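You operate a simulated robot arm through the tools that you are given. There is no shell and no other tool. Be economical: measure what you need, move in short steps, check, and stop when the job is done.

You run a simulated robot arm. Do the job below in one go: nothing can be reset, and whatever is moved stays where it is left.

TASK
Fetch the bottle from the mixing bench top and stand it on top of the carton there. Then put two of the wash bottles from the mixing bench top on the desk right of the keyboard. Then open the mixer cupboard door, take the tub from the top mixer cupboard shelf and put it on the mixing bench top, then shut the door. Then open the mixer drawer, take the jar from there and put it on the bench in front of the water unit, then shut the drawer. Then take the yellow stopper from the bench left of the bath and leave it on the desk right of the keyboard. The order counts. Set down upright: bottle, wash bottle.

Only the result counts: the job must be done as asked and must still hold three seconds after the hand-in. Knocking over, shifting, dropping, spilling or breaking anything else fails it. Lids that push on must go on centred and level and be pressed home; caps that screw on are set level and turned clockwise until they are tight.

THE ROBOT
A 6-joint arm with a fingered hand on a trunk, on a base that drives. Base frame: it is fixed to the floor where the robot stands at the start and does not move with it; the origin is under the middle of the robot, x ahead of it, y to its left, z up. Lengths are in mm, angles in degrees, forces in N, time in s.
With the tool pointing down near the work surface it reaches from about 140 to 480 mm from the robot's upright axis, wherever it stands. Its first joint turns from -166.0 to 166.0 degrees. Places, roughly: bench in front of the water unit (38x25 cm) [-440, 2480, 880]; bottle [500, 0, 1000]; carton [500, -250, 1000]; desk right of the keyboard [1600, 300, 900]; jar [500, 500, 750]; mixer cupboard door [600, 500, 400]; mixer drawer [600, 300, 700]; mixing bench top [800, 100, 900]; stopper [-500, 1000, 1000]; tub (10x10x9 cm) [500, 400, 400]; wash bottle [500, 0, 1000]. Payload 3.2 kg.
The TCP is the grasp point between the finger pads, 22 mm short of the fingertips. In the tool frame z runs along the fingers and y along their closing line. The gripper opens to 112 mm. The gripper's body begins 60 mm behind the TCP. The gripper is a hand of 3 fingers: y runs from the thumb to the fingers, the wrist lies at [0, 0, -218] in the tool frame.
Orientation is told as [roll, pitch, yaw] about the base's x, y, z axes, in that order, counted from this pose: with the fingers straight down and closing along the base's y, the tool's x points along the base's -x, its y along +y and its z along -z.

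THE INTERFACE
- The arm moves only by the tool play_rows. Its argument "motion" is a list of rows, each a list of 6 numbers: the shift along the tool's x, y, z in units of 200 mm (1.0 is 200 mm), then the turn, a rotation vector about the tool's x, y, z in units of 45 degrees (1.0 is 45 degrees). In form: [[dx, dy, dz, rx, ry, rz], ...]. A call has 1 to 8 rows; each row is the pose to reach, as a shift and turn from the pose commanded when the call began, along the tool's axes at that moment. A call with a number of a shift or a turn outside -1 to 1 is refused whole. Each row takes 0.2 s and may step no farther than 50 mm and 8.6 degrees from the row before; otherwise, the whole call is refused. A pose out of reach is approached as far as the arm can. The call stops where the force on the tool passes 40 N (or 10 N more than at its start, if that is more) or the arm is blocked; 0.2 s more then pass. In this call time passes only in rows, and 0.2 s behind the last. It gives the time, the measured TCP pose, the force on the tool (base axes), the opening and the grip force at its end, in the units of the frame above (readings bear some noise), with the torque about the TCP (base axes, N m) and any sound that the robot's microphone picked up.
- Cameras (640 x 400 px; columns grow to the right, rows downward): "scene" is now at [15.3, 151.2, 1482.9]; the picture's right is [-0.19, -0.98, 0.00], its down [-0.78, 0.15, -0.61] and it looks along [0.60, -0.12, -0.79] (base axes); focal length 277 px, centre (320, 200). "wrist" rides on the gripper at [66, 3, -80] in the tool frame; the picture's right is [-0.05, 1.00, 0.00], its down [-0.77, -0.04, -0.64] and it looks along [-0.64, -0.03, 0.77] (tool axes); focal length 275 px, centre (320, 200).
- grab_frame(camera): a new picture of that camera. It takes no simulated time.
- lift_body(by): slides the trunk up (or, below 0, down) by that many mm; the arm and the scene camera ride with it, the base frame stays. It gives what a move gives, with no picture.
- roll_base(legs): drives the robot by 1 to 6 legs, each [ahead, turn to the left] in mm and degrees, along the robot's own axes; the way and the turn of a leg run together, so that a leg with both is an arc; at most 1500 mm and 180 degrees a leg. The arm and the cameras ride along, it lands a little off, and it stops where it bumps. It gives what a move gives.
- move_fingers(finger1, finger2, thumb_bend): sets how far each is bent, from 0 (flat) to 100 (curled in); at 30 the hand is open as for a grip, at 70 the pads meet at the TCP. One left out holds its place. A second passes; each finger stops where it meets its share of the squeeze, and holds until it gets a number again. It is the only way to open and close the hand. It gives what a move gives, with no picture; readings hold the bend of each and the force on the fingers (four entries, about 0 where the hand has none), thumb and palm.
- head_to(pan, tilt): turns the head with the scene camera to pan (to the left, within 155 degrees either way) and tilt (down, from -29 to 69), counted from straight ahead of the robot. It gives what a move gives.
- point_at(camera, pixels): there is no depth. For up to 12 entries [column, row, z] of the newest picture of that camera ("zoom" is the newest enlarged one), the place [x, y] in the base frame at which the ray of that pixel passes the height z, good to about 2 mm. It takes no simulated time.
- close_up(camera, box): a new picture of the part [left, top, right, bottom] of that camera's present view, enlarged. It takes no simulated time.
- hand_in(): hands the job in; it is judged then, once.

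Keep the steps short. Do not move on a guess: measure, check each grasp and each placing, and mend mistakes. In all there are 322 turns and 206 pictures (those below and enlarged ones count). Leave the gripper open and the arm clear of the work at the hand-in unless told otherwise, and finish with a single line.

The tools are called after "Call:" as a command line: name --pt "numbers of a row" for each row, then --argument value for the rest, lists and objects as JSON in quotes. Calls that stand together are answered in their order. play_rows: Moves the arm, as the interface text tells. Its arguments: {"type":"object","properties":{"motion":{"type":"array","items":{"type":"array","items":{"type":"number"}}}},"required":["motion"]} The other tools are called the same way: lift_body (by) slides the trunk up or down; move_fingers (finger1, finger2, thumb_bend) moves the fingers one by one; roll_base (legs) drives the base; head_to (pan, tilt) turns the head that bears the scene camera; grab_frame (camera) takes a picture; point_at (camera, pixels) gives the place at which the rays of pixels pass given heights; close_up (camera, box) takes an enlarged picture of a part of a camera's view; hand_in () hands the job in.

At the start:

```text
t: 0.0
tcp_pos: [295.5, 275.4, 1206.3]
orientation: [0.1, 0.0, 0.0]
ft_force: [-0.5, 0.1, -0.8]
moment: [0.0, 0.0, -0.03]
finger_gap: 112.1
finger_force: 0.0
shape: jaw
bend: [30.0, 30.0, 30.0]
finger forces: [0.1, 0.0, 0.0, 0.0, 0.1, 0.0]
trunk travel left (down, up): [-525.0, 65.0]
robot x, y, heading: [0.6, -1.7, 0.2]
head pan, tilt: [-11.2, 52.2]
```

scene: 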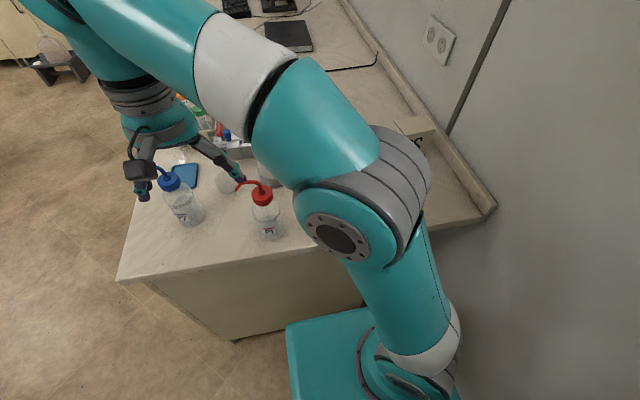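
wrist: 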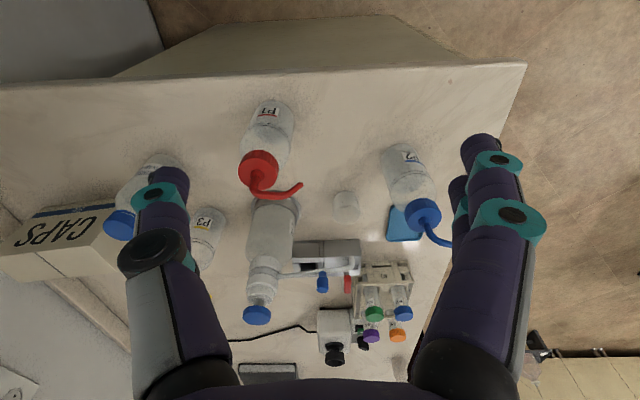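

I see the bench with wash bottles (red, blue), a carton marked CAPS, and a blue-capped bottle next to it. I'll look in more detail before moving.

Call:
close_up --camera "wrist" --box '[0, 60, 320, 260]'

Call:
close_up --camera "wrist" --box '[220, 80, 540, 380]'

Call:
head_to --pan 20 --tilt 30

Call:
grab_frame --camera "scene"

```text
2.00 times, centred on (160, 160) of wrist
```

zoom: 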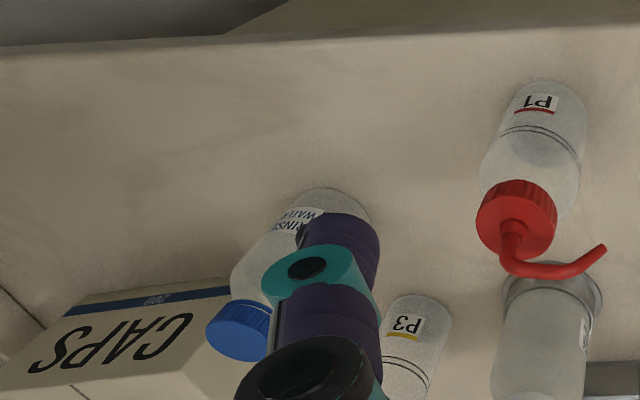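

```text
1.33 times, centred on (380, 230) of wrist
```

zoom: 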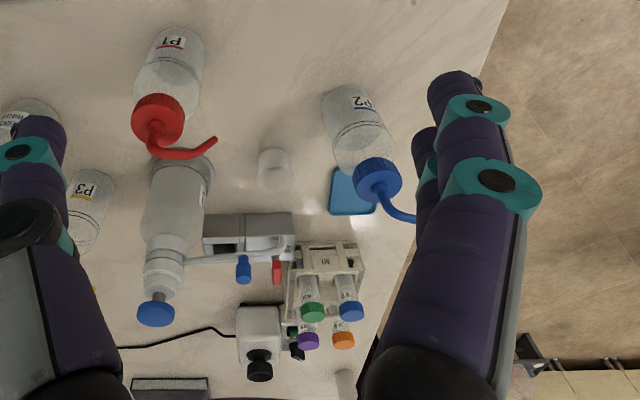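

```text
t: 1.0
tcp_pos: [296.8, 275.3, 1205.2]
orientation: [0.1, 0.1, 0.1]
ft_force: [0.0, 0.7, 0.0]
moment: [0.0, 0.01, 0.01]
finger_gap: 111.7
finger_force: 0.0
shape: jaw
bend: [30.0, 30.0, 30.0]
finger forces: [0.1, 0.0, 0.0, 0.0, 0.0, 0.0]
trunk travel left (down, up): [-525.0, 65.0]
robot x, y, heading: [-0.3, -1.1, -0.0]
head pan, tilt: [20.0, 30.0]
```

```text
201 pictures are left
```

scene: 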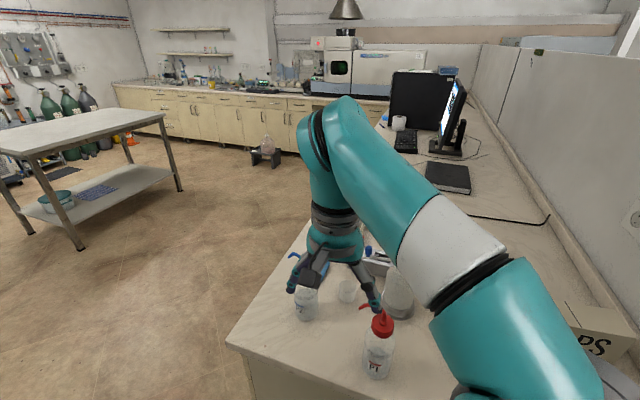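

The arm hides the carton. I'll measure base points of the bottles from the wrist view first, at the rough bench height 900.

Call:
point_at --camera "wrist" --pixels '[[272, 102, 900], [403, 146, 900], [212, 208, 900], [165, 155, 900], [115, 205, 900], [525, 64, 900], [5, 86, 900], [345, 218, 900]]'

Call:
head_to --pan 90 --tilt 25

Call:
grab_frame --camera "scene"

Call:
head_to --pan 150 --tilt 25

Call:
grab_frame --camera "scene"

```text
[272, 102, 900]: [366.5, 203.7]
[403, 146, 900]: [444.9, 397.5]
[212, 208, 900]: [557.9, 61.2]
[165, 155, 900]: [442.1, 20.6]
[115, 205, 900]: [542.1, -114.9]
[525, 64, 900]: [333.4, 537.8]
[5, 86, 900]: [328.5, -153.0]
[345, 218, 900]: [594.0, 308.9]
```

```text
t: 2.4
tcp_pos: [294.7, 275.3, 1205.6]
orientation: [0.1, 0.1, 0.0]
ft_force: [-0.3, -0.3, 0.8]
moment: [0.01, 0.0, -0.01]
finger_gap: 111.9
finger_force: 0.1
shape: jaw
bend: [30.0, 30.0, 30.0]
finger forces: [0.0, 0.1, 0.0, 0.0, 0.0, 0.0]
trunk travel left (down, up): [-525.0, 65.0]
robot x, y, heading: [3.4, 3.2, 0.0]
head pan, tilt: [90.0, 25.0]
```

```text
200 pictures are left
```

scene: 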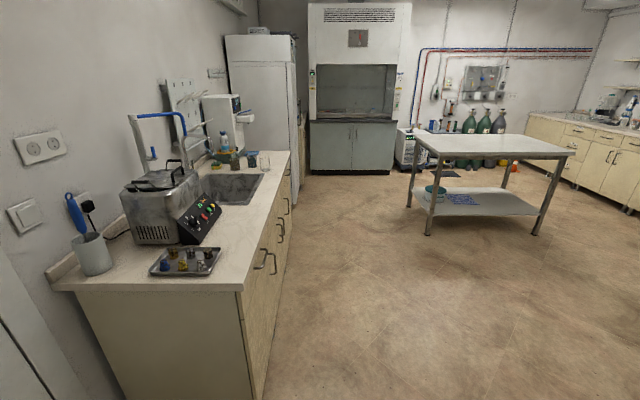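

```text
t: 3.7
tcp_pos: [295.7, 274.6, 1205.9]
orientation: [0.2, 0.0, 0.1]
ft_force: [0.1, 0.5, 0.0]
moment: [-0.02, 0.03, -0.01]
finger_gap: 111.8
finger_force: 0.1
shape: jaw
bend: [30.0, 30.0, 30.0]
finger forces: [0.1, 0.0, 0.1, 0.0, 0.0, 0.1]
trunk travel left (down, up): [-525.0, 65.0]
robot x, y, heading: [-0.8, 0.1, -0.0]
head pan, tilt: [150.0, 25.0]
```

```text
199 pictures are left
```

scene: 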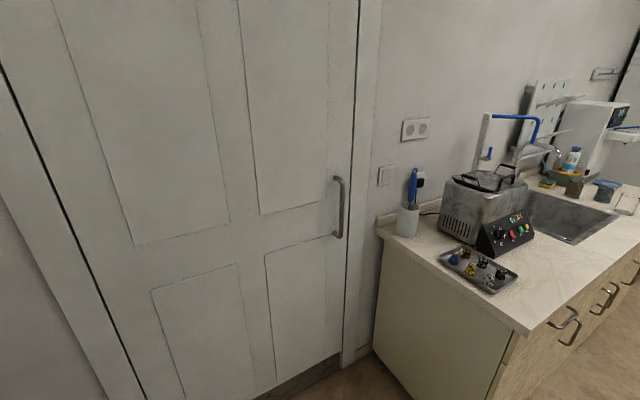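

Wrist view: the RINSE WATER bottle is partly hidden by a finger. I'll move the hand 200 mm to the right (-y), staying high, for a clear view of carton and bottle.

Call:
play_rows --pt "0 -0.25 0 0 0 0" --pt "0 -0.5 0 0 0 0" --pt "0 -0.75 0 0 0 0" --pt "0 -1 0 0 0 0"

Call:
grab_frame --camera "wrist"

Call:
head_to --pan 0 --tilt 50

Call:
grab_frame --camera "scene"

```text
t: 4.7
tcp_pos: [295.3, 74.2, 1204.7]
orientation: [0.1, 0.0, 0.0]
ft_force: [-0.3, 0.2, -0.3]
moment: [0.01, 0.02, 0.0]
finger_gap: 112.0
finger_force: 0.2
shape: jaw
bend: [30.0, 30.0, 30.0]
finger forces: [0.1, 0.0, 0.0, 0.1, 0.1, 0.0]
trunk travel left (down, up): [-525.0, 65.0]
robot x, y, heading: [-2.6, -4.5, 0.2]
head pan, tilt: [150.0, 25.0]
```

```text
198 pictures are left
```

wrist: 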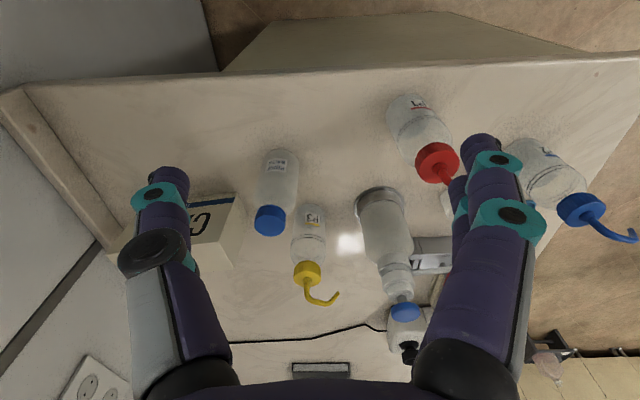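

```text
t: 7.0
tcp_pos: [296.6, 76.0, 1205.5]
orientation: [0.0, 0.0, 0.0]
ft_force: [0.7, -0.2, 0.3]
moment: [-0.02, -0.03, 0.02]
finger_gap: 112.0
finger_force: 0.0
shape: jaw
bend: [30.0, 30.0, 30.0]
finger forces: [0.1, 0.1, 0.0, 0.0, 0.0, 0.1]
trunk travel left (down, up): [-525.0, 65.0]
robot x, y, heading: [-0.5, -1.3, 0.0]
head pan, tilt: [0.0, 50.0]
```

```text
197 pictures are left
```

scene: 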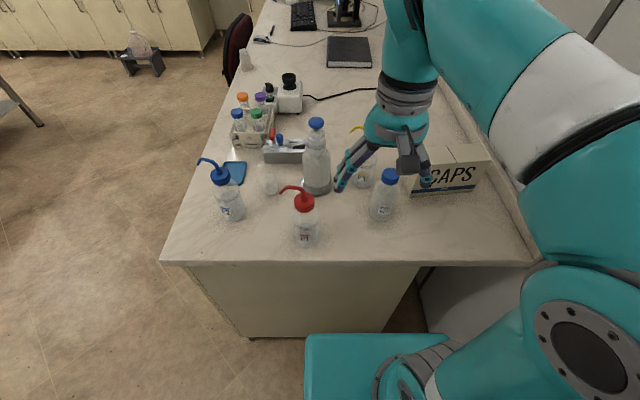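

Call:
close_up --camera "scene" --box '[190, 70, 510, 270]'

Call:
point_at --camera "scene" --pixels '[[383, 218, 900], [306, 246, 900], [229, 218, 900], [362, 186, 900], [316, 192, 900], [411, 194, 900], [477, 188, 900], [161, 262, 900], [480, 263, 900]]'

Call:
point_at --camera "wrist" --pixels '[[278, 150, 900], [409, 96, 900], [313, 206, 900], [378, 188, 900], [537, 141, 900]]'

```text
2.00 times, centred on (350, 170) of scene
```

zoom: 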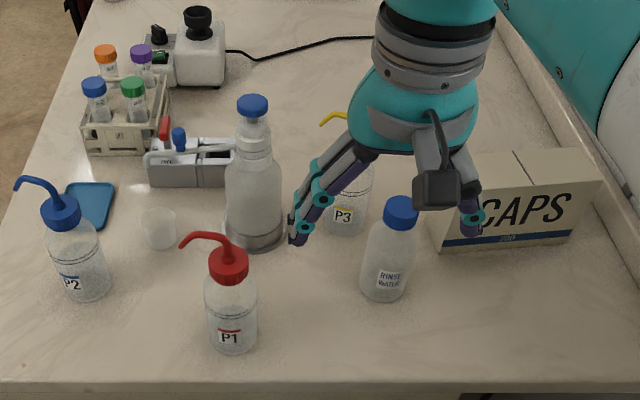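

```text
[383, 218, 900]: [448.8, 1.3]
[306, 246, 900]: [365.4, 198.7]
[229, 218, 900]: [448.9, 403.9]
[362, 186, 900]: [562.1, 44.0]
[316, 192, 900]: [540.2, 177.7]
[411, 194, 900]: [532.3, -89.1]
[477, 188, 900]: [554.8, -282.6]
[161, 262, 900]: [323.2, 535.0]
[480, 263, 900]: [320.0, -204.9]
```

```text
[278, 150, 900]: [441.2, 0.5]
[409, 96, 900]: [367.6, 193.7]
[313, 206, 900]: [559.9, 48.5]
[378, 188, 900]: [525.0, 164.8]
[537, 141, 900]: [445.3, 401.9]
```

RINSE WATER bottle stands at about (475, 0), the carton behind it. Now heights: I'll test several z for bottle cap top, carton top corners and wash-bottle lids.

Call:
close_up --camera "scene" --box '[330, 120, 510, 232]'

Call:
close_up --camera "wrist" --box '[120, 130, 360, 280]'

Call:
point_at --camera "zoom" --pixels '[[400, 267, 1070], [400, 267, 1080], [400, 267, 1090]]'

```text
3.56 times, centred on (420, 176) of scene
```

zoom: 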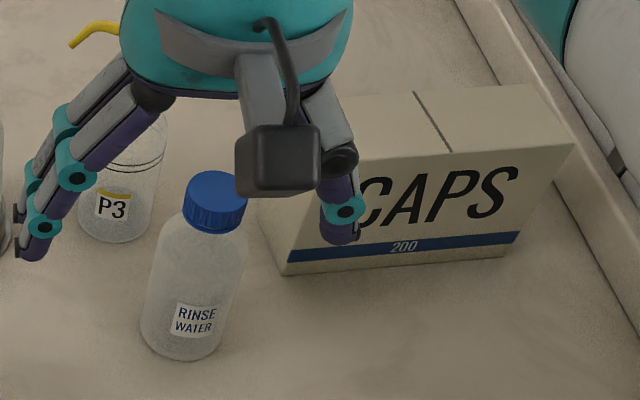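

```text
2.67 times, centred on (240, 205) of wrist
```

zoom: 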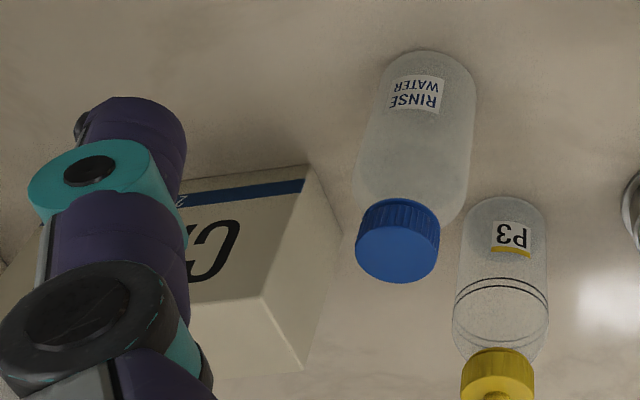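

```text
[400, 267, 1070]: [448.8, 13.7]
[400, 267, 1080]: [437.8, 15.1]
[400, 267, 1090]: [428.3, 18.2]
```

Call:
point_at --camera "zoom" --pixels '[[398, 252, 1050], [398, 252, 1060], [398, 252, 1070], [308, 165, 900], [262, 298, 980], [262, 298, 1000], [262, 298, 1020], [300, 370, 1000], [423, 50, 900], [475, 100, 900], [510, 196, 900]]'

Call:
point_at --camera "scene" --pixels '[[390.7, 172, 1050], [390.7, 172, 1070], [390.7, 172, 1090], [410.1, 197.3, 900], [472, 191.7, 900], [491.7, 160.2, 980], [491.7, 160.2, 1000], [491.7, 160.2, 1020], [476, 144, 1000], [382.6, 221, 900]]'

```text
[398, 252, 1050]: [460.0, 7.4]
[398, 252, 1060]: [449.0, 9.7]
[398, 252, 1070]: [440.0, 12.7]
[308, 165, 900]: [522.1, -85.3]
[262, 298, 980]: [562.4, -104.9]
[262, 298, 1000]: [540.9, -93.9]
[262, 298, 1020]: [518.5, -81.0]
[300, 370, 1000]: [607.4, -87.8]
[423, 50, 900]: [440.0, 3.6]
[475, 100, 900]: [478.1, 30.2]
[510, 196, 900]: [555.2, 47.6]
```

```text
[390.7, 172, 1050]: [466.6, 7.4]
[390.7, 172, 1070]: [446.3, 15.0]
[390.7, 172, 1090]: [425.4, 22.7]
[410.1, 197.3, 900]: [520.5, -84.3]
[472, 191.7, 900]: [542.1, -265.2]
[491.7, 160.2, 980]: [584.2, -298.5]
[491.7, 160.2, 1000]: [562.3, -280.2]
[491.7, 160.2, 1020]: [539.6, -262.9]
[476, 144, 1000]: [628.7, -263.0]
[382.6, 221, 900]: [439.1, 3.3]
```

Bench z≈900; bottle Ø≈66, top z≈1038, centre ≈(473, 4); carton top ≈1017. I'll grasp the body with the hand tilted 45° forward; first move to a pre-grasp point (367, 4, 1061) while tilting.

Call:
play_rows --pt "-0.06 -0.06 0.12 0 -0.1667 0" --pt "-0.12 -0.12 0.24 0 -0.3333 0" --pt "-0.18 -0.18 0.36 0 -0.5 0" --pt "-0.24 -0.24 0.48 0 -0.6667 0" --pt "-0.3 -0.3 0.6 0 -0.8333 0" --pt "-0.355 -0.355 0.72 0 -1 0"

Call:
grab_frame --camera "wrist"

Call:
grab_frame --camera "scene"

```text
t: 8.4
tcp_pos: [365.8, 4.8, 1060.6]
orientation: [0.2, -45.0, -0.4]
ft_force: [-0.1, 0.7, 0.4]
moment: [0.02, 0.01, -0.01]
finger_gap: 111.9
finger_force: 0.1
shape: jaw
bend: [30.0, 30.0, 30.0]
finger forces: [0.0, 0.1, 0.1, 0.0, 0.0, 0.0]
trunk travel left (down, up): [-525.0, 65.0]
robot x, y, heading: [1.4, -2.8, -0.2]
head pan, tilt: [0.0, 50.0]
```

```text
193 pictures are left
```

wrist: 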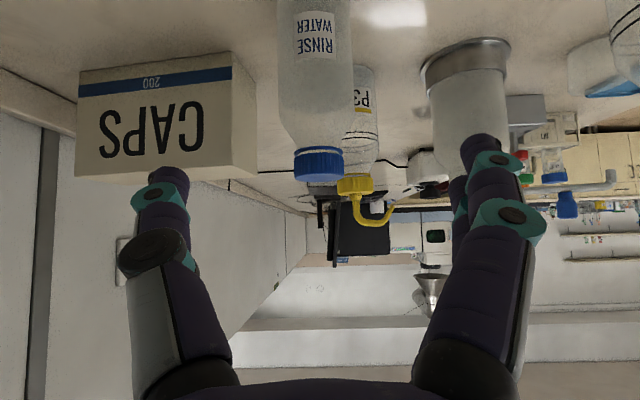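

```text
192 pictures are left
```

scene: 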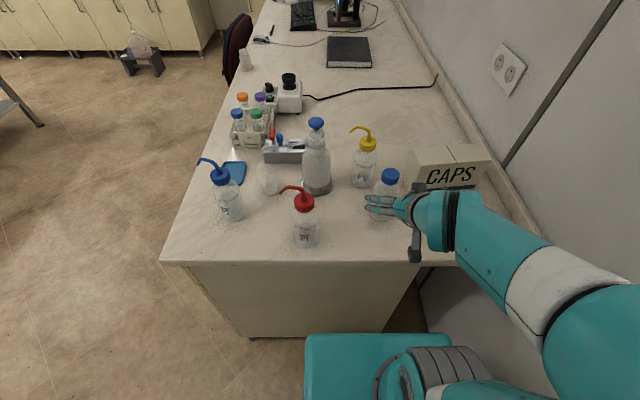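

Aligned. Carton top is now visible; I take a close-up for its corners, and advance 150 mm along the fingers to surround the bottle.

Call:
close_up --camera "scene" --box '[380, 120, 540, 220]'

Call:
play_rows --pt "0 0 0.19 0 0 0" --pt "0 0 0.375 0 0 0" --pt "0 0 0.56 0 0 0" --pt "0 0 0.75 0 0 0"

Call:
grab_frame --camera "wrist"

Call:
grab_frame --camera "scene"

```text
4.00 times, centred on (460, 170) of scene
```

zoom: 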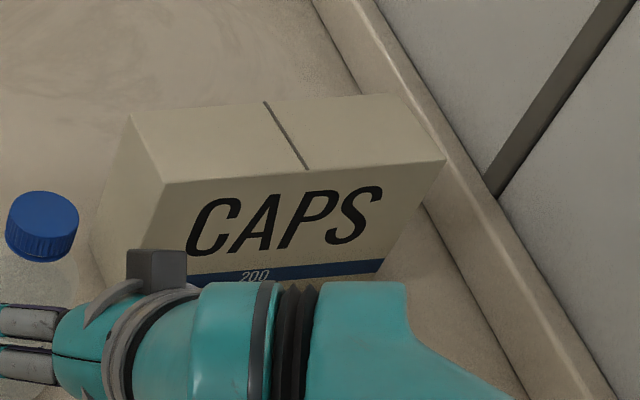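

```text
t: 9.4
tcp_pos: [472.8, 4.9, 952.5]
orientation: [-0.1, -44.9, -0.1]
ft_force: [0.2, -0.2, -0.8]
moment: [0.02, 0.01, 0.04]
finger_gap: 111.6
finger_force: 0.0
shape: jaw
bend: [30.0, 30.0, 30.0]
finger forces: [0.0, 0.0, 0.0, 0.0, 0.0, 0.1]
out of reach, approached as far as the arm can: row 2
trunk travel left (down, up): [-525.0, 65.0]
robot x, y, heading: [1.8, -0.1, -0.1]
head pan, tilt: [0.0, 50.0]
```

```text
190 pictures are left
```

wrist: 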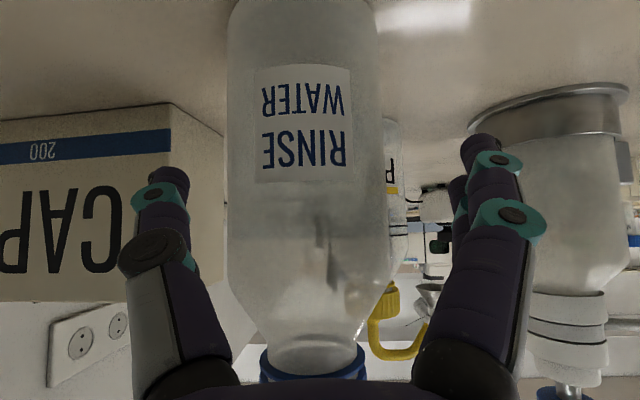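

```text
189 pictures are left
```

scene: 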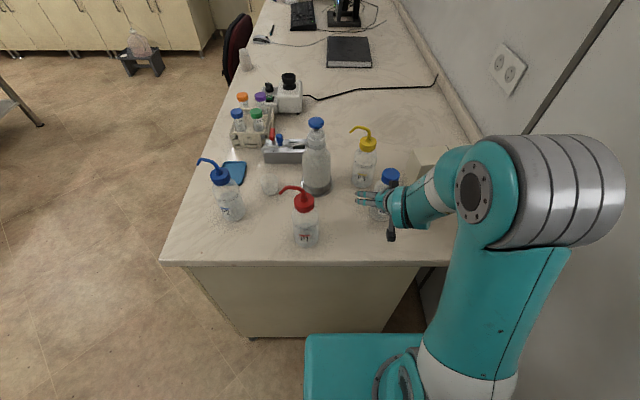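

Bottle sits ~4 mm toward the thumb; I shift −4.5 mm in y and measure the carton's top corners from the close-up.

Call:
point_at --camera "zoom" --pixels '[[164, 183, 1017], [443, 158, 1017], [131, 115, 1017], [397, 95, 1017], [164, 183, 1010], [131, 115, 1010], [443, 158, 1010], [383, 262, 900]]'

Call:
play_rows --pt "0 -0.0225 0 0 0 0"

Call:
move_fingers --finger1 60 --finger2 60 --thumb_bend 60

```text
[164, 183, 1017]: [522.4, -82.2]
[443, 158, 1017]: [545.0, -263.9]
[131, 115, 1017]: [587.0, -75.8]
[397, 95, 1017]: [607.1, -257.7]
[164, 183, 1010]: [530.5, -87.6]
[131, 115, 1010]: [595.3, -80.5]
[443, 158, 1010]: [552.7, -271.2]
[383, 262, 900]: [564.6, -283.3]
```

```text
t: 9.8
tcp_pos: [472.2, 0.1, 954.7]
orientation: [0.0, -45.1, -0.2]
ft_force: [0.3, -0.2, -0.2]
moment: [-0.03, -0.02, -0.01]
finger_gap: 111.8
finger_force: 0.1
shape: jaw
bend: [30.0, 30.0, 30.0]
finger forces: [0.0, 0.1, 0.0, 0.0, 0.1, 0.0]
trunk travel left (down, up): [-525.0, 65.0]
robot x, y, heading: [2.1, 2.2, -0.1]
head pan, tilt: [0.0, 50.0]
```

```text
t: 10.8
tcp_pos: [472.5, -0.4, 953.0]
orientation: [0.1, -45.0, -0.1]
ft_force: [-0.1, 0.4, -0.7]
moment: [0.05, 0.04, -0.02]
finger_gap: 55.9
finger_force: 10.9
shape: fingers
bend: [50.0, 52.0, 54.0]
finger forces: [6.1, 4.9, 0.0, 0.1, 10.7, 0.0]
trunk travel left (down, up): [-525.0, 65.0]
robot x, y, heading: [0.0, -2.5, 0.0]
head pan, tilt: [0.0, 50.0]
```

Grip holds at ~11 N, gap 56. Now lift straight up 30 mm and check.

Call:
play_rows --pt "-0.053 0 -0.053 0 0 0" --pt "-0.106 0 -0.106 0 0 0"

Call:
grab_frame --camera "scene"

Call:
grab_frame --camera "wrist"

```text
t: 11.4
tcp_pos: [473.5, 0.4, 984.6]
orientation: [0.0, -45.0, -0.2]
ft_force: [0.3, 0.6, -2.4]
moment: [0.03, 0.05, -0.01]
finger_gap: 55.8
finger_force: 10.7
shape: fingers
bend: [50.0, 52.0, 54.0]
finger forces: [6.0, 4.6, 0.0, 0.0, 10.8, 0.0]
trunk travel left (down, up): [-525.0, 65.0]
robot x, y, heading: [0.1, 2.0, 0.2]
head pan, tilt: [0.0, 50.0]
```

```text
188 pictures are left
```

scene: 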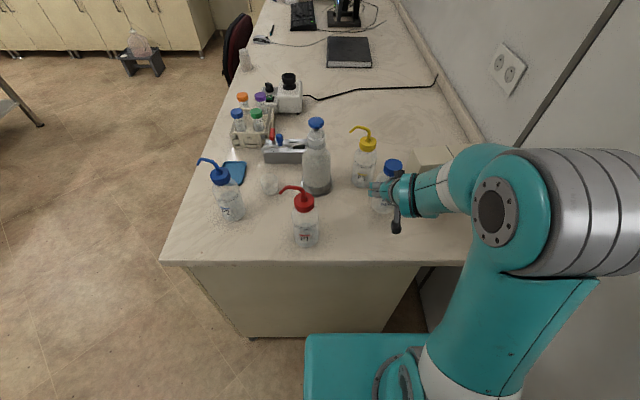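

```text
187 pictures are left
```

wrist: 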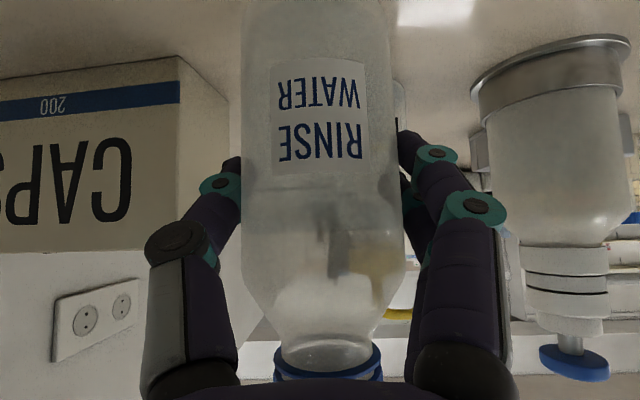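

Lifted cleanly, upright (≈2.4 N). Raise 100 mm more.

Call:
play_rows --pt "-0.118 0 -0.118 0 0 0" --pt "-0.236 0 -0.236 0 0 0" --pt "-0.36 0 -0.36 0 0 0"

Call:
play_rows --pt "0 -0.2 0 0 0 0" --pt "0 -0.4 0 0 0 0" --pt "0 -0.6 0 0 0 0" --pt "0 -0.84 0 0 0 0"

Call:
grab_frame --camera "scene"

```text
t: 12.2
tcp_pos: [473.2, 1.7, 1086.3]
orientation: [0.1, -44.8, -0.1]
ft_force: [0.5, 0.2, -2.8]
moment: [0.0, 0.04, -0.01]
finger_gap: 55.7
finger_force: 11.1
shape: fingers
bend: [50.0, 52.0, 54.0]
finger forces: [5.9, 4.7, 0.0, 0.0, 10.8, 0.0]
trunk travel left (down, up): [-525.0, 65.0]
robot x, y, heading: [-2.5, 5.9, 0.2]
head pan, tilt: [0.0, 50.0]
```

```text
t: 13.2
tcp_pos: [470.8, -168.4, 1084.5]
orientation: [0.1, -45.0, -0.1]
ft_force: [0.2, -0.4, -2.2]
moment: [0.01, 0.03, -0.01]
finger_gap: 55.8
finger_force: 10.9
shape: fingers
bend: [50.0, 52.0, 54.0]
finger forces: [6.0, 4.8, 0.0, 0.1, 10.8, 0.0]
trunk travel left (down, up): [-525.0, 65.0]
robot x, y, heading: [1.3, -1.2, 0.0]
head pan, tilt: [0.0, 50.0]
```

```text
186 pictures are left
```

scene: 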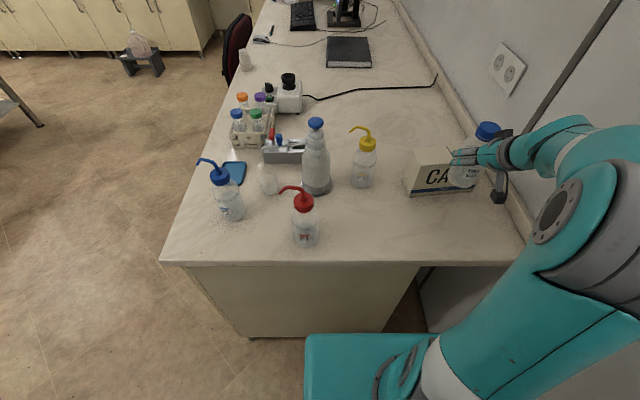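

Now move forward 94 mm horizontally over the carton.

Call:
play_rows --pt "-0.11 0 0.11 0 0 0" --pt "-0.22 0 0.22 0 0 0" --pt "-0.332 0 0.332 0 0 0"

Call:
close_up --camera "scene" --box '[380, 80, 540, 220]'

Call:
grab_frame --camera "wrist"

```text
t: 14.0
tcp_pos: [564.8, -168.3, 1086.6]
orientation: [0.1, -44.9, -0.1]
ft_force: [-1.4, -0.4, -2.0]
moment: [-0.02, -0.01, -0.01]
finger_gap: 55.6
finger_force: 10.8
shape: fingers
bend: [50.0, 52.0, 54.0]
finger forces: [6.0, 4.8, 0.0, 0.0, 10.8, 0.1]
trunk travel left (down, up): [-525.0, 65.0]
robot x, y, heading: [2.0, 1.4, -0.0]
head pan, tilt: [0.0, 50.0]
```

```text
2.86 times, centred on (460, 150) of scene
```

zoom: 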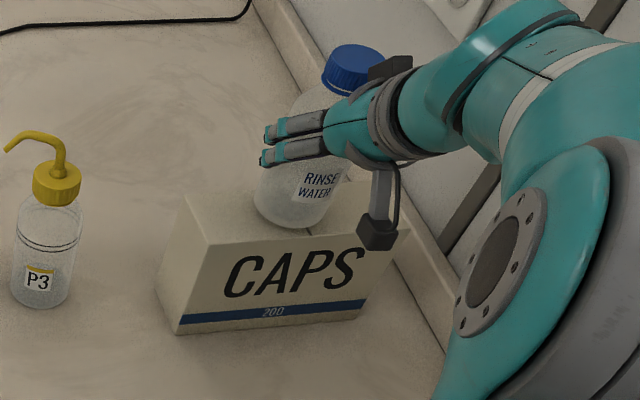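

```text
184 pictures are left
```

wrist: 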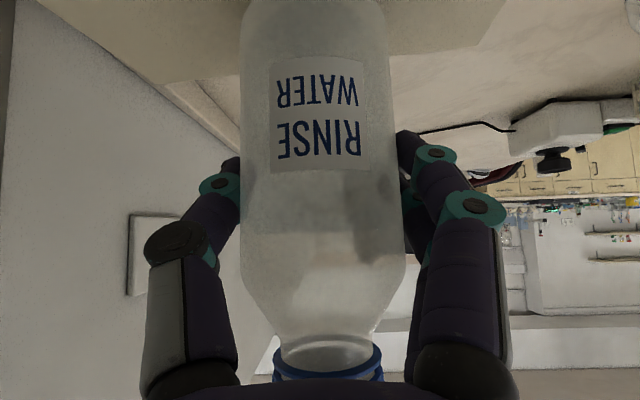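

Call:
point_at --camera "zoom" --pixels '[[290, 229, 1033], [256, 200, 1033], [353, 56, 1171], [186, 195, 1017], [211, 245, 1017], [400, 232, 1017]]'

```text
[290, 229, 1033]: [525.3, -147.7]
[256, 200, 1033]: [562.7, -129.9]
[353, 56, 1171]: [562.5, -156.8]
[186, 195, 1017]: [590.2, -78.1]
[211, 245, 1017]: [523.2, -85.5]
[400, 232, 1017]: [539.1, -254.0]
```

The bottle looks about 5 mm too far forward-short (toward robot). Lower 10 mm while moving 5 mm forward, and check again.

Call:
play_rows --pt "0.0177 0 0.053 0 0 0"

Call:
close_up --camera "scene" --box '[410, 80, 510, 180]'

```text
t: 14.4
tcp_pos: [570.8, -167.1, 1078.1]
orientation: [0.2, -45.1, -0.1]
ft_force: [1.3, 0.6, 2.4]
moment: [0.04, 0.0, 0.02]
finger_gap: 55.9
finger_force: 11.6
shape: fingers
bend: [51.0, 52.0, 54.0]
finger forces: [6.4, 5.3, 0.1, 0.0, 11.3, 0.0]
trunk travel left (down, up): [-525.0, 65.0]
robot x, y, heading: [-1.0, -1.5, -0.1]
head pan, tilt: [0.0, 50.0]
```

```text
4.00 times, centred on (460, 130) of scene
```

zoom: 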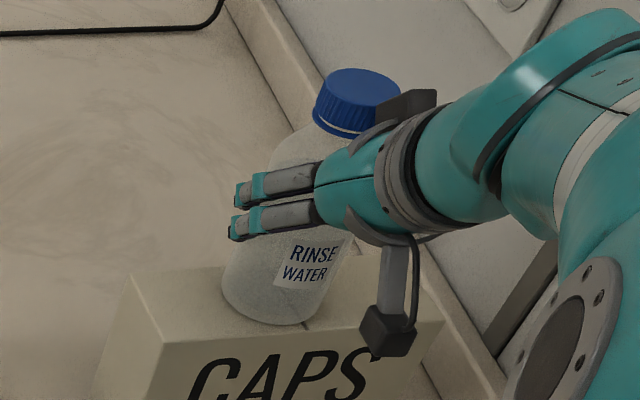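

Force went to +2.4 N: the bottle already touches the carton top, so the top is at about z 1024. I recompute positions at that height.

Call:
point_at --camera "zoom" --pixels '[[280, 326, 1024], [280, 337, 1024], [222, 285, 1024], [131, 272, 1024], [164, 351, 1024], [443, 321, 1024], [318, 322, 1024], [360, 80, 1162], [240, 310, 1024]]'

```text
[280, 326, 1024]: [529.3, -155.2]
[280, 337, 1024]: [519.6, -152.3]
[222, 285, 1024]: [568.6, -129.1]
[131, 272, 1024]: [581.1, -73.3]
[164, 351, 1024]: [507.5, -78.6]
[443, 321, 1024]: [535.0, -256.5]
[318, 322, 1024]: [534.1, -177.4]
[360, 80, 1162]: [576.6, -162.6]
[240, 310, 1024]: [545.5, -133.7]
```

The bottle (centre ≈(557,-160), r≈31) is centred on the carton depth (519–592 there). It's resting; release.

Call:
move_fingers --finger1 30 --finger2 30 --thumb_bend 30

Call:
grab_frame --camera "wrist"

Call:
play_rows --pt "0 0 -0.1 0 0 0" --pt "0 0 -0.3 0 0 0" --pt "0 0 -0.5 0 0 0" --pt "0 0 -0.7 0 0 0" --pt "0 0 -0.9 0 0 0"

Call:
grab_frame --camera "wrist"

Call:
grab_frame --camera "scene"

```text
t: 15.4
tcp_pos: [572.0, -167.3, 1077.4]
orientation: [0.1, -45.0, -0.1]
ft_force: [0.2, -0.3, 0.0]
moment: [-0.03, -0.01, -0.03]
finger_gap: 111.2
finger_force: 0.2
shape: fingers
bend: [30.0, 30.0, 30.0]
finger forces: [0.0, 0.0, 0.0, 0.0, 0.1, 0.0]
trunk travel left (down, up): [-525.0, 65.0]
robot x, y, heading: [0.7, -3.5, 0.1]
head pan, tilt: [0.0, 50.0]
```

```text
182 pictures are left
```

wrist: 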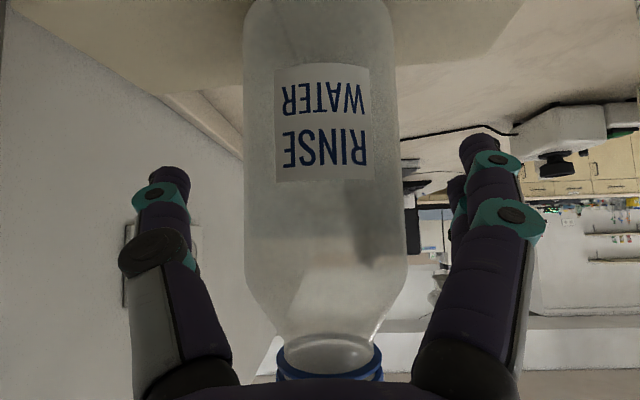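

```text
t: 16.6
tcp_pos: [443.3, -167.9, 1205.2]
orientation: [0.2, -45.0, -0.2]
ft_force: [0.0, -0.5, -0.5]
moment: [0.0, 0.01, 0.03]
finger_gap: 111.5
finger_force: 0.0
shape: fingers
bend: [30.0, 30.0, 30.0]
finger forces: [0.0, 0.0, 0.0, 0.0, 0.1, 0.0]
trunk travel left (down, up): [-525.0, 65.0]
robot x, y, heading: [-1.2, -1.1, 0.0]
head pan, tilt: [0.0, 50.0]
```

```text
181 pictures are left
```

wrist: 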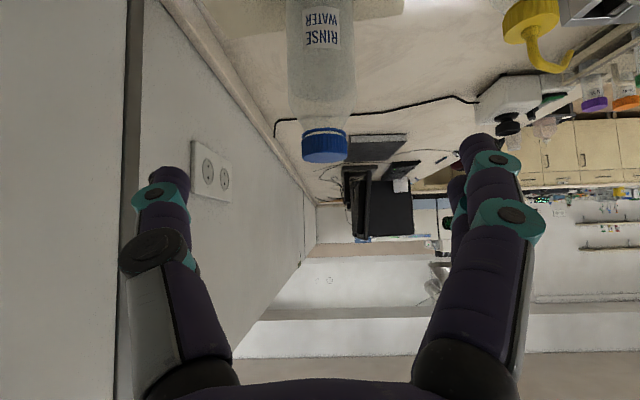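

```text
180 pictures are left
```

scene: 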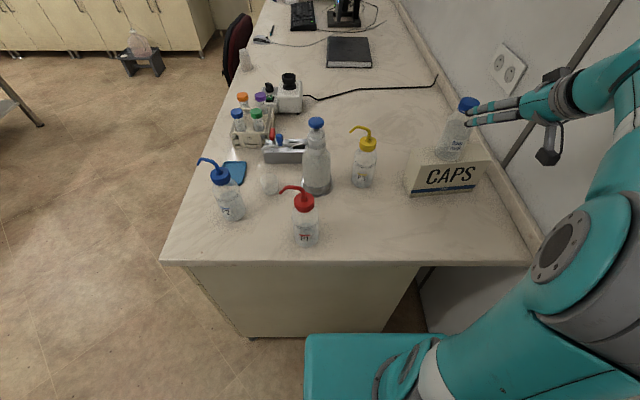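

The bottle stands on the carton. Next, the wash bottles; look at the destination by the keyboard.

Call:
head_to --pan 0 --tilt 30

Call:
close_up --camera "scene" --box '[200, 80, 440, 230]'

```text
t: 17.4
tcp_pos: [443.7, -168.6, 1204.9]
orientation: [0.1, -45.1, -0.1]
ft_force: [0.1, -0.1, 0.5]
moment: [-0.02, -0.01, -0.03]
finger_gap: 111.3
finger_force: 0.0
shape: fingers
bend: [30.0, 30.0, 30.0]
finger forces: [0.0, 0.0, 0.0, 0.0, 0.0, 0.0]
trunk travel left (down, up): [-525.0, 65.0]
robot x, y, heading: [-1.8, -4.1, 0.2]
head pan, tilt: [0.0, 30.0]
```

```text
2.67 times, centred on (320, 155) of scene
```

zoom: 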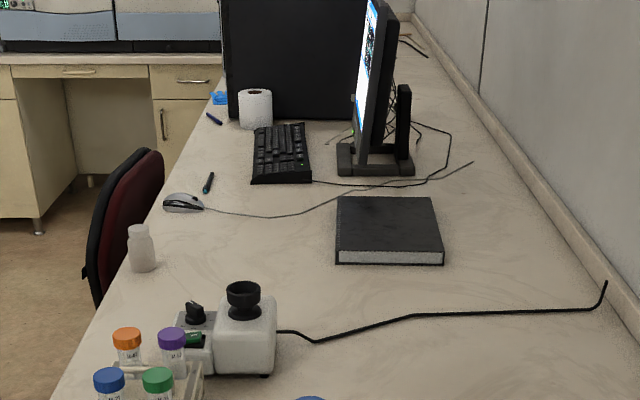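

Call:
point_at --camera "zoom" --pixels '[[252, 183, 910], [311, 181, 910], [258, 125, 910], [305, 124, 910], [183, 212, 905], [345, 263, 905], [440, 263, 905], [340, 197, 930], [140, 272, 900], [208, 190, 905], [240, 372, 900], [90, 305, 700]]'

Call:
head_to --pan 40 --tilt 50

Call:
grab_frame --camera "scene"

```text
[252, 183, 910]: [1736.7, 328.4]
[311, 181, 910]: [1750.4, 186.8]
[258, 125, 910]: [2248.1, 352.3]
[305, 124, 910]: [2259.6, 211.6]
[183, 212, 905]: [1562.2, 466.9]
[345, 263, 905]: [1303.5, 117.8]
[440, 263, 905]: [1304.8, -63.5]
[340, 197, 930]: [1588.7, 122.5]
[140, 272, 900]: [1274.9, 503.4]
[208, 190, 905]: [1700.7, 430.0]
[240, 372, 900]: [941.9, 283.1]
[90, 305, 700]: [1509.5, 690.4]
```

```text
t: 18.5
tcp_pos: [443.0, -168.1, 1206.3]
orientation: [0.2, -45.1, -0.1]
ft_force: [0.4, -0.1, -0.3]
moment: [-0.03, 0.01, 0.01]
finger_gap: 111.2
finger_force: 0.0
shape: fingers
bend: [30.0, 30.0, 30.0]
finger forces: [0.0, 0.0, 0.1, 0.0, 0.0, 0.0]
trunk travel left (down, up): [-525.0, 65.0]
robot x, y, heading: [1.5, -1.0, 0.2]
head pan, tilt: [40.0, 50.0]
```

```text
178 pictures are left
```

scene: 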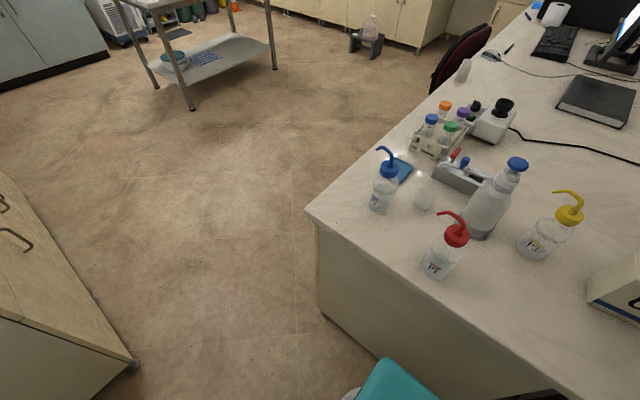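

Call:
point_at --camera "scene" --pixels '[[130, 368, 0], [325, 318, 0], [193, 108, 0], [273, 80, 0], [135, 360, 880], [352, 50, 0], [20, 205, 880], [430, 90, 450], [395, 365, 300], [395, 365, 400]]'

Call:
head_to --pan 60 --tilt 20

Call:
grab_frame --camera "scene"

Call:
head_to --pan 60 --tilt 68

Call:
grab_frame --camera "scene"

```text
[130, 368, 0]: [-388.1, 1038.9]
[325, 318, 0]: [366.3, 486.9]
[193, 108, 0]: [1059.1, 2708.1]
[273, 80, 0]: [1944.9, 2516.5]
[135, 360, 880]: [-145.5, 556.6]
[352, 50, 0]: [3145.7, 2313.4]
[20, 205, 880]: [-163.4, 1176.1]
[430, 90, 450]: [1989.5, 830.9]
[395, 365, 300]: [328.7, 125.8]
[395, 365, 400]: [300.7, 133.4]
```

```text
t: 19.5
tcp_pos: [443.7, -167.6, 1206.0]
orientation: [0.2, -45.0, -0.1]
ft_force: [-0.3, 0.6, 0.8]
moment: [0.03, -0.03, -0.02]
finger_gap: 111.4
finger_force: 0.1
shape: fingers
bend: [30.0, 30.0, 30.0]
finger forces: [0.0, 0.0, 0.0, 0.1, 0.1, 0.1]
trunk travel left (down, up): [-525.0, 65.0]
robot x, y, heading: [-2.2, 2.3, 0.4]
head pan, tilt: [60.0, 20.0]
```

```text
177 pictures are left
```

scene: 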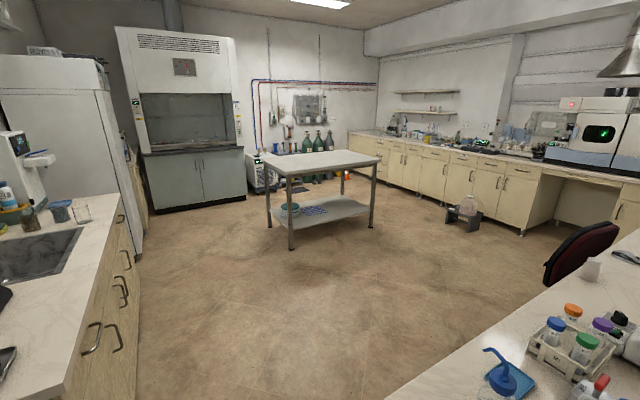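

```text
t: 20.6
tcp_pos: [444.3, -169.2, 1206.1]
orientation: [0.1, -45.0, -0.1]
ft_force: [0.3, -0.2, 0.5]
moment: [0.0, 0.01, -0.04]
finger_gap: 111.1
finger_force: 0.0
shape: fingers
bend: [30.0, 30.0, 30.0]
finger forces: [0.0, 0.0, 0.0, 0.0, 0.1, 0.0]
trunk travel left (down, up): [-525.0, 65.0]
robot x, y, heading: [3.1, -0.3, -0.3]
head pan, tilt: [60.0, 68.0]
```

```text
176 pictures are left
```

scene: 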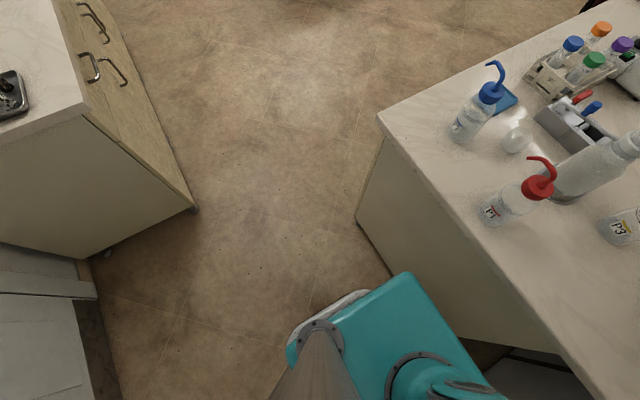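

Call:
point_at --camera "scene" --pixels '[[195, 210, 0], [85, 112, 880], [60, 0, 880], [290, 348, 100], [345, 298, 100], [410, 273, 300], [410, 273, 700], [508, 398, 300], [358, 218, 0], [378, 118, 900]]'

Call:
head_to --pan -60 --tilt 68

Call:
grab_frame --camera "scene"

```text
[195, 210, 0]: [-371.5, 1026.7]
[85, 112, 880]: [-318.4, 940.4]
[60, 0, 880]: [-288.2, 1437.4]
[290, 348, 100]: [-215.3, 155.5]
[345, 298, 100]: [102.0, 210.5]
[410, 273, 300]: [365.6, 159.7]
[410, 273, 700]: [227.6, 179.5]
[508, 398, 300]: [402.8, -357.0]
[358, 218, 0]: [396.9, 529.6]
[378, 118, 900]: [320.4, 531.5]
```

```text
t: 22.6
tcp_pos: [445.4, -168.2, 1206.3]
orientation: [0.1, -44.9, -0.1]
ft_force: [-0.1, -0.7, -0.5]
moment: [-0.01, -0.02, 0.01]
finger_gap: 111.0
finger_force: 0.1
shape: fingers
bend: [30.0, 30.0, 30.0]
finger forces: [0.0, 0.1, 0.1, 0.0, 0.0, 0.0]
trunk travel left (down, up): [-525.0, 65.0]
robot x, y, heading: [-2.9, 3.8, 0.0]
head pan, tilt: [-60.0, 68.0]
```

```text
175 pictures are left
```

scene: 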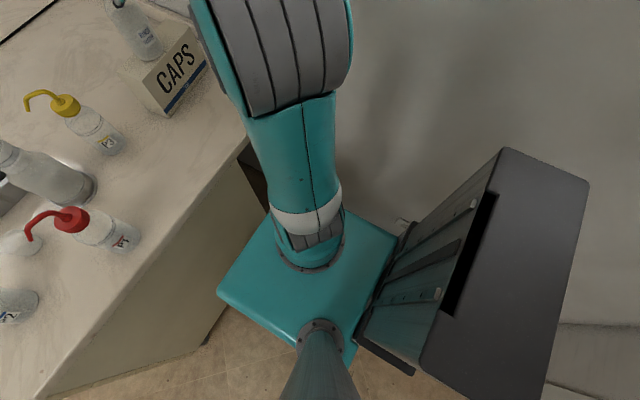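

Aisle is clear. Now retreat and swing the hand to the front of red wash bottle P1, staying high.

Call:
play_rows --pt "0.17 0 -0.17 0 0 0" --pt "0.34 0.0 -0.34 0 0 0" --pt "0.5 0.1 -0.5 0 0 0" --pt "0.54 0.33 -0.54 0 0 0" --pt "0.54 0.57 -0.54 0 0 0" --pt "0.54 0.8 -0.54 0 0 0" --pt "0.54 1 -0.54 0 0 0"

Call:
play_rows --pt "0 0.24 0 0 0 0" --pt "0 0.48 0 0 0 0" --pt "0 0.7 0 0 0 0" --pt "0 0.82 0 0 0 0"

Call:
grab_frame --camera "wrist"

Call:
head_to --pan 10 --tilt 50

Call:
grab_frame --camera "scene"

```text
t: 24.2
tcp_pos: [289.4, 30.7, 1206.0]
orientation: [0.2, -45.3, -0.1]
ft_force: [0.3, 0.4, -0.5]
moment: [-0.01, -0.01, -0.02]
finger_gap: 111.7
finger_force: 0.0
shape: fingers
bend: [30.0, 30.0, 30.0]
finger forces: [0.0, 0.0, 0.0, 0.1, 0.0, 0.0]
out of reach, approached as far as the arm can: row 3
trunk travel left (down, up): [-525.0, 65.0]
robot x, y, heading: [-2.5, 2.0, -0.1]
head pan, tilt: [-60.0, 68.0]
```

```text
t: 25.2
tcp_pos: [294.1, 195.5, 1204.5]
orientation: [0.2, -45.0, -0.2]
ft_force: [-0.9, 0.2, -0.4]
moment: [-0.01, 0.0, 0.02]
finger_gap: 111.8
finger_force: 0.1
shape: fingers
bend: [30.0, 30.0, 30.0]
finger forces: [0.1, 0.0, 0.0, 0.1, 0.1, 0.0]
trunk travel left (down, up): [-525.0, 65.0]
robot x, y, heading: [-2.1, -2.2, -0.1]
head pan, tilt: [-60.0, 68.0]
```

```text
174 pictures are left
```

wrist: 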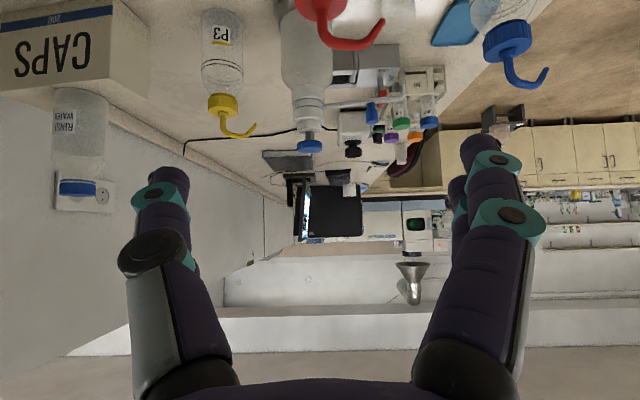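

```text
t: 26.6
tcp_pos: [293.6, 196.6, 1205.1]
orientation: [0.1, -45.0, -0.1]
ft_force: [0.2, 0.5, 0.3]
moment: [-0.01, 0.01, 0.01]
finger_gap: 111.7
finger_force: 0.1
shape: fingers
bend: [30.0, 30.0, 30.0]
finger forces: [0.0, 0.0, 0.0, 0.0, 0.1, 0.0]
trunk travel left (down, up): [-525.0, 65.0]
robot x, y, heading: [0.7, 4.0, 0.1]
head pan, tilt: [10.0, 50.0]
```

```text
173 pictures are left
```

scene: 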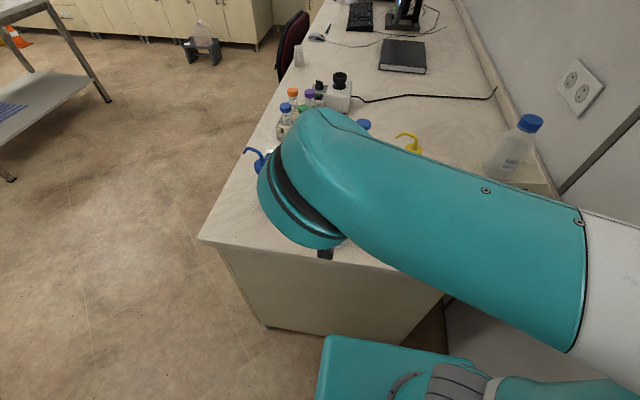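

P1 is centred in front. Descend to the pre-grasp point.

Call:
play_rows --pt "0.15 0 0.15 0 0 0" --pt "0.3 0 0.3 0 0 0" --pt "0.45 0 0.45 0 0 0" --pt "0.516 0 0.516 0 0 0"

Call:
grab_frame --camera "wrist"

```text
t: 27.6
tcp_pos: [292.6, 196.2, 1056.2]
orientation: [0.2, -45.0, -0.1]
ft_force: [0.9, 0.4, 0.2]
moment: [0.02, 0.02, -0.02]
finger_gap: 111.5
finger_force: 0.1
shape: fingers
bend: [30.0, 30.0, 30.0]
finger forces: [0.0, 0.0, 0.0, 0.1, 0.0, 0.0]
trunk travel left (down, up): [-525.0, 65.0]
robot x, y, heading: [3.1, 0.9, -0.1]
head pan, tilt: [10.0, 50.0]
```

```text
172 pictures are left
```

wrist: 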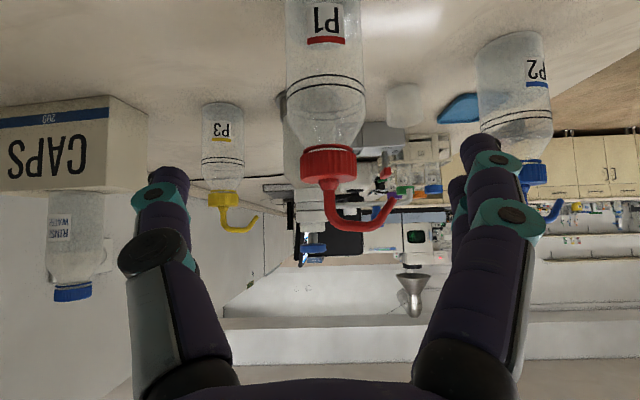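

P1 well centred (col 327). Advance 148 mm along the fingers.

Call:
play_rows --pt "0 0.005 0.2 0 0 0" --pt "0 0.01 0.4 0 0 0" --pt "0 0.01 0.6 0 0 0" --pt "0 0.01 0.73 0 0 0"

Call:
grab_frame --camera "wrist"

```text
t: 28.6
tcp_pos: [395.3, 198.8, 956.5]
orientation: [0.1, -45.1, -0.1]
ft_force: [0.2, 0.4, -0.3]
moment: [0.0, 0.01, -0.04]
finger_gap: 111.9
finger_force: 0.0
shape: fingers
bend: [30.0, 30.0, 30.0]
finger forces: [0.0, 0.0, 0.1, 0.0, 0.0, 0.0]
trunk travel left (down, up): [-525.0, 65.0]
robot x, y, heading: [-0.3, -2.4, -0.1]
head pan, tilt: [10.0, 50.0]
```

```text
171 pictures are left
```

wrist: 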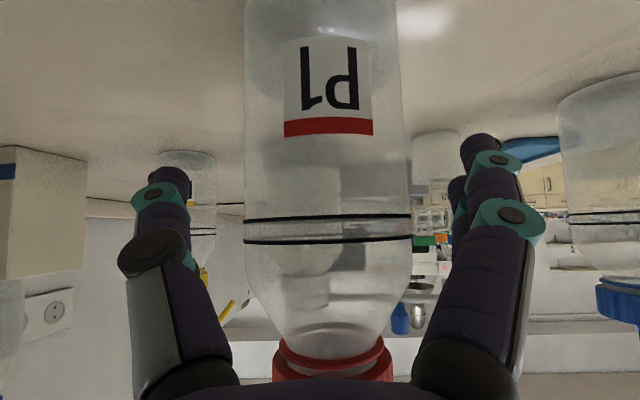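

Centred (245–410). Close the fingers.

Call:
move_fingers --finger1 60 --finger2 60 --thumb_bend 60

Call:
play_rows --pt "-0.053 0 -0.053 0 0 0" --pt "-0.106 0 -0.106 0 0 0"

Call:
grab_frame --camera "wrist"

```text
t: 29.6
tcp_pos: [395.7, 197.3, 956.5]
orientation: [0.1, -45.0, -0.1]
ft_force: [-0.3, 0.9, -0.1]
moment: [0.02, 0.01, 0.03]
finger_gap: 55.2
finger_force: 11.0
shape: fingers
bend: [50.0, 52.0, 55.0]
finger forces: [6.3, 5.0, 0.0, 0.0, 11.2, 0.0]
trunk travel left (down, up): [-525.0, 65.0]
robot x, y, heading: [2.3, -1.1, -0.0]
head pan, tilt: [10.0, 50.0]
```

```text
t: 30.2
tcp_pos: [394.2, 199.1, 985.4]
orientation: [0.1, -45.1, 0.0]
ft_force: [0.2, -0.1, -1.6]
moment: [0.0, 0.0, 0.03]
finger_gap: 55.2
finger_force: 11.0
shape: fingers
bend: [50.0, 53.0, 55.0]
finger forces: [6.1, 4.8, 0.0, 0.1, 11.3, 0.0]
trunk travel left (down, up): [-525.0, 65.0]
robot x, y, heading: [-3.7, -2.1, 0.1]
head pan, tilt: [10.0, 50.0]
```

```text
170 pictures are left
```

wrist: 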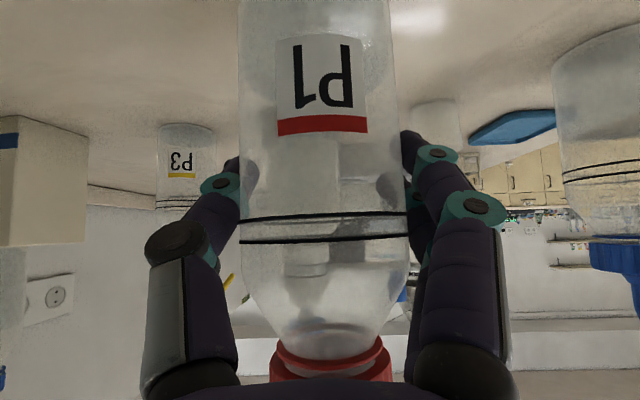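

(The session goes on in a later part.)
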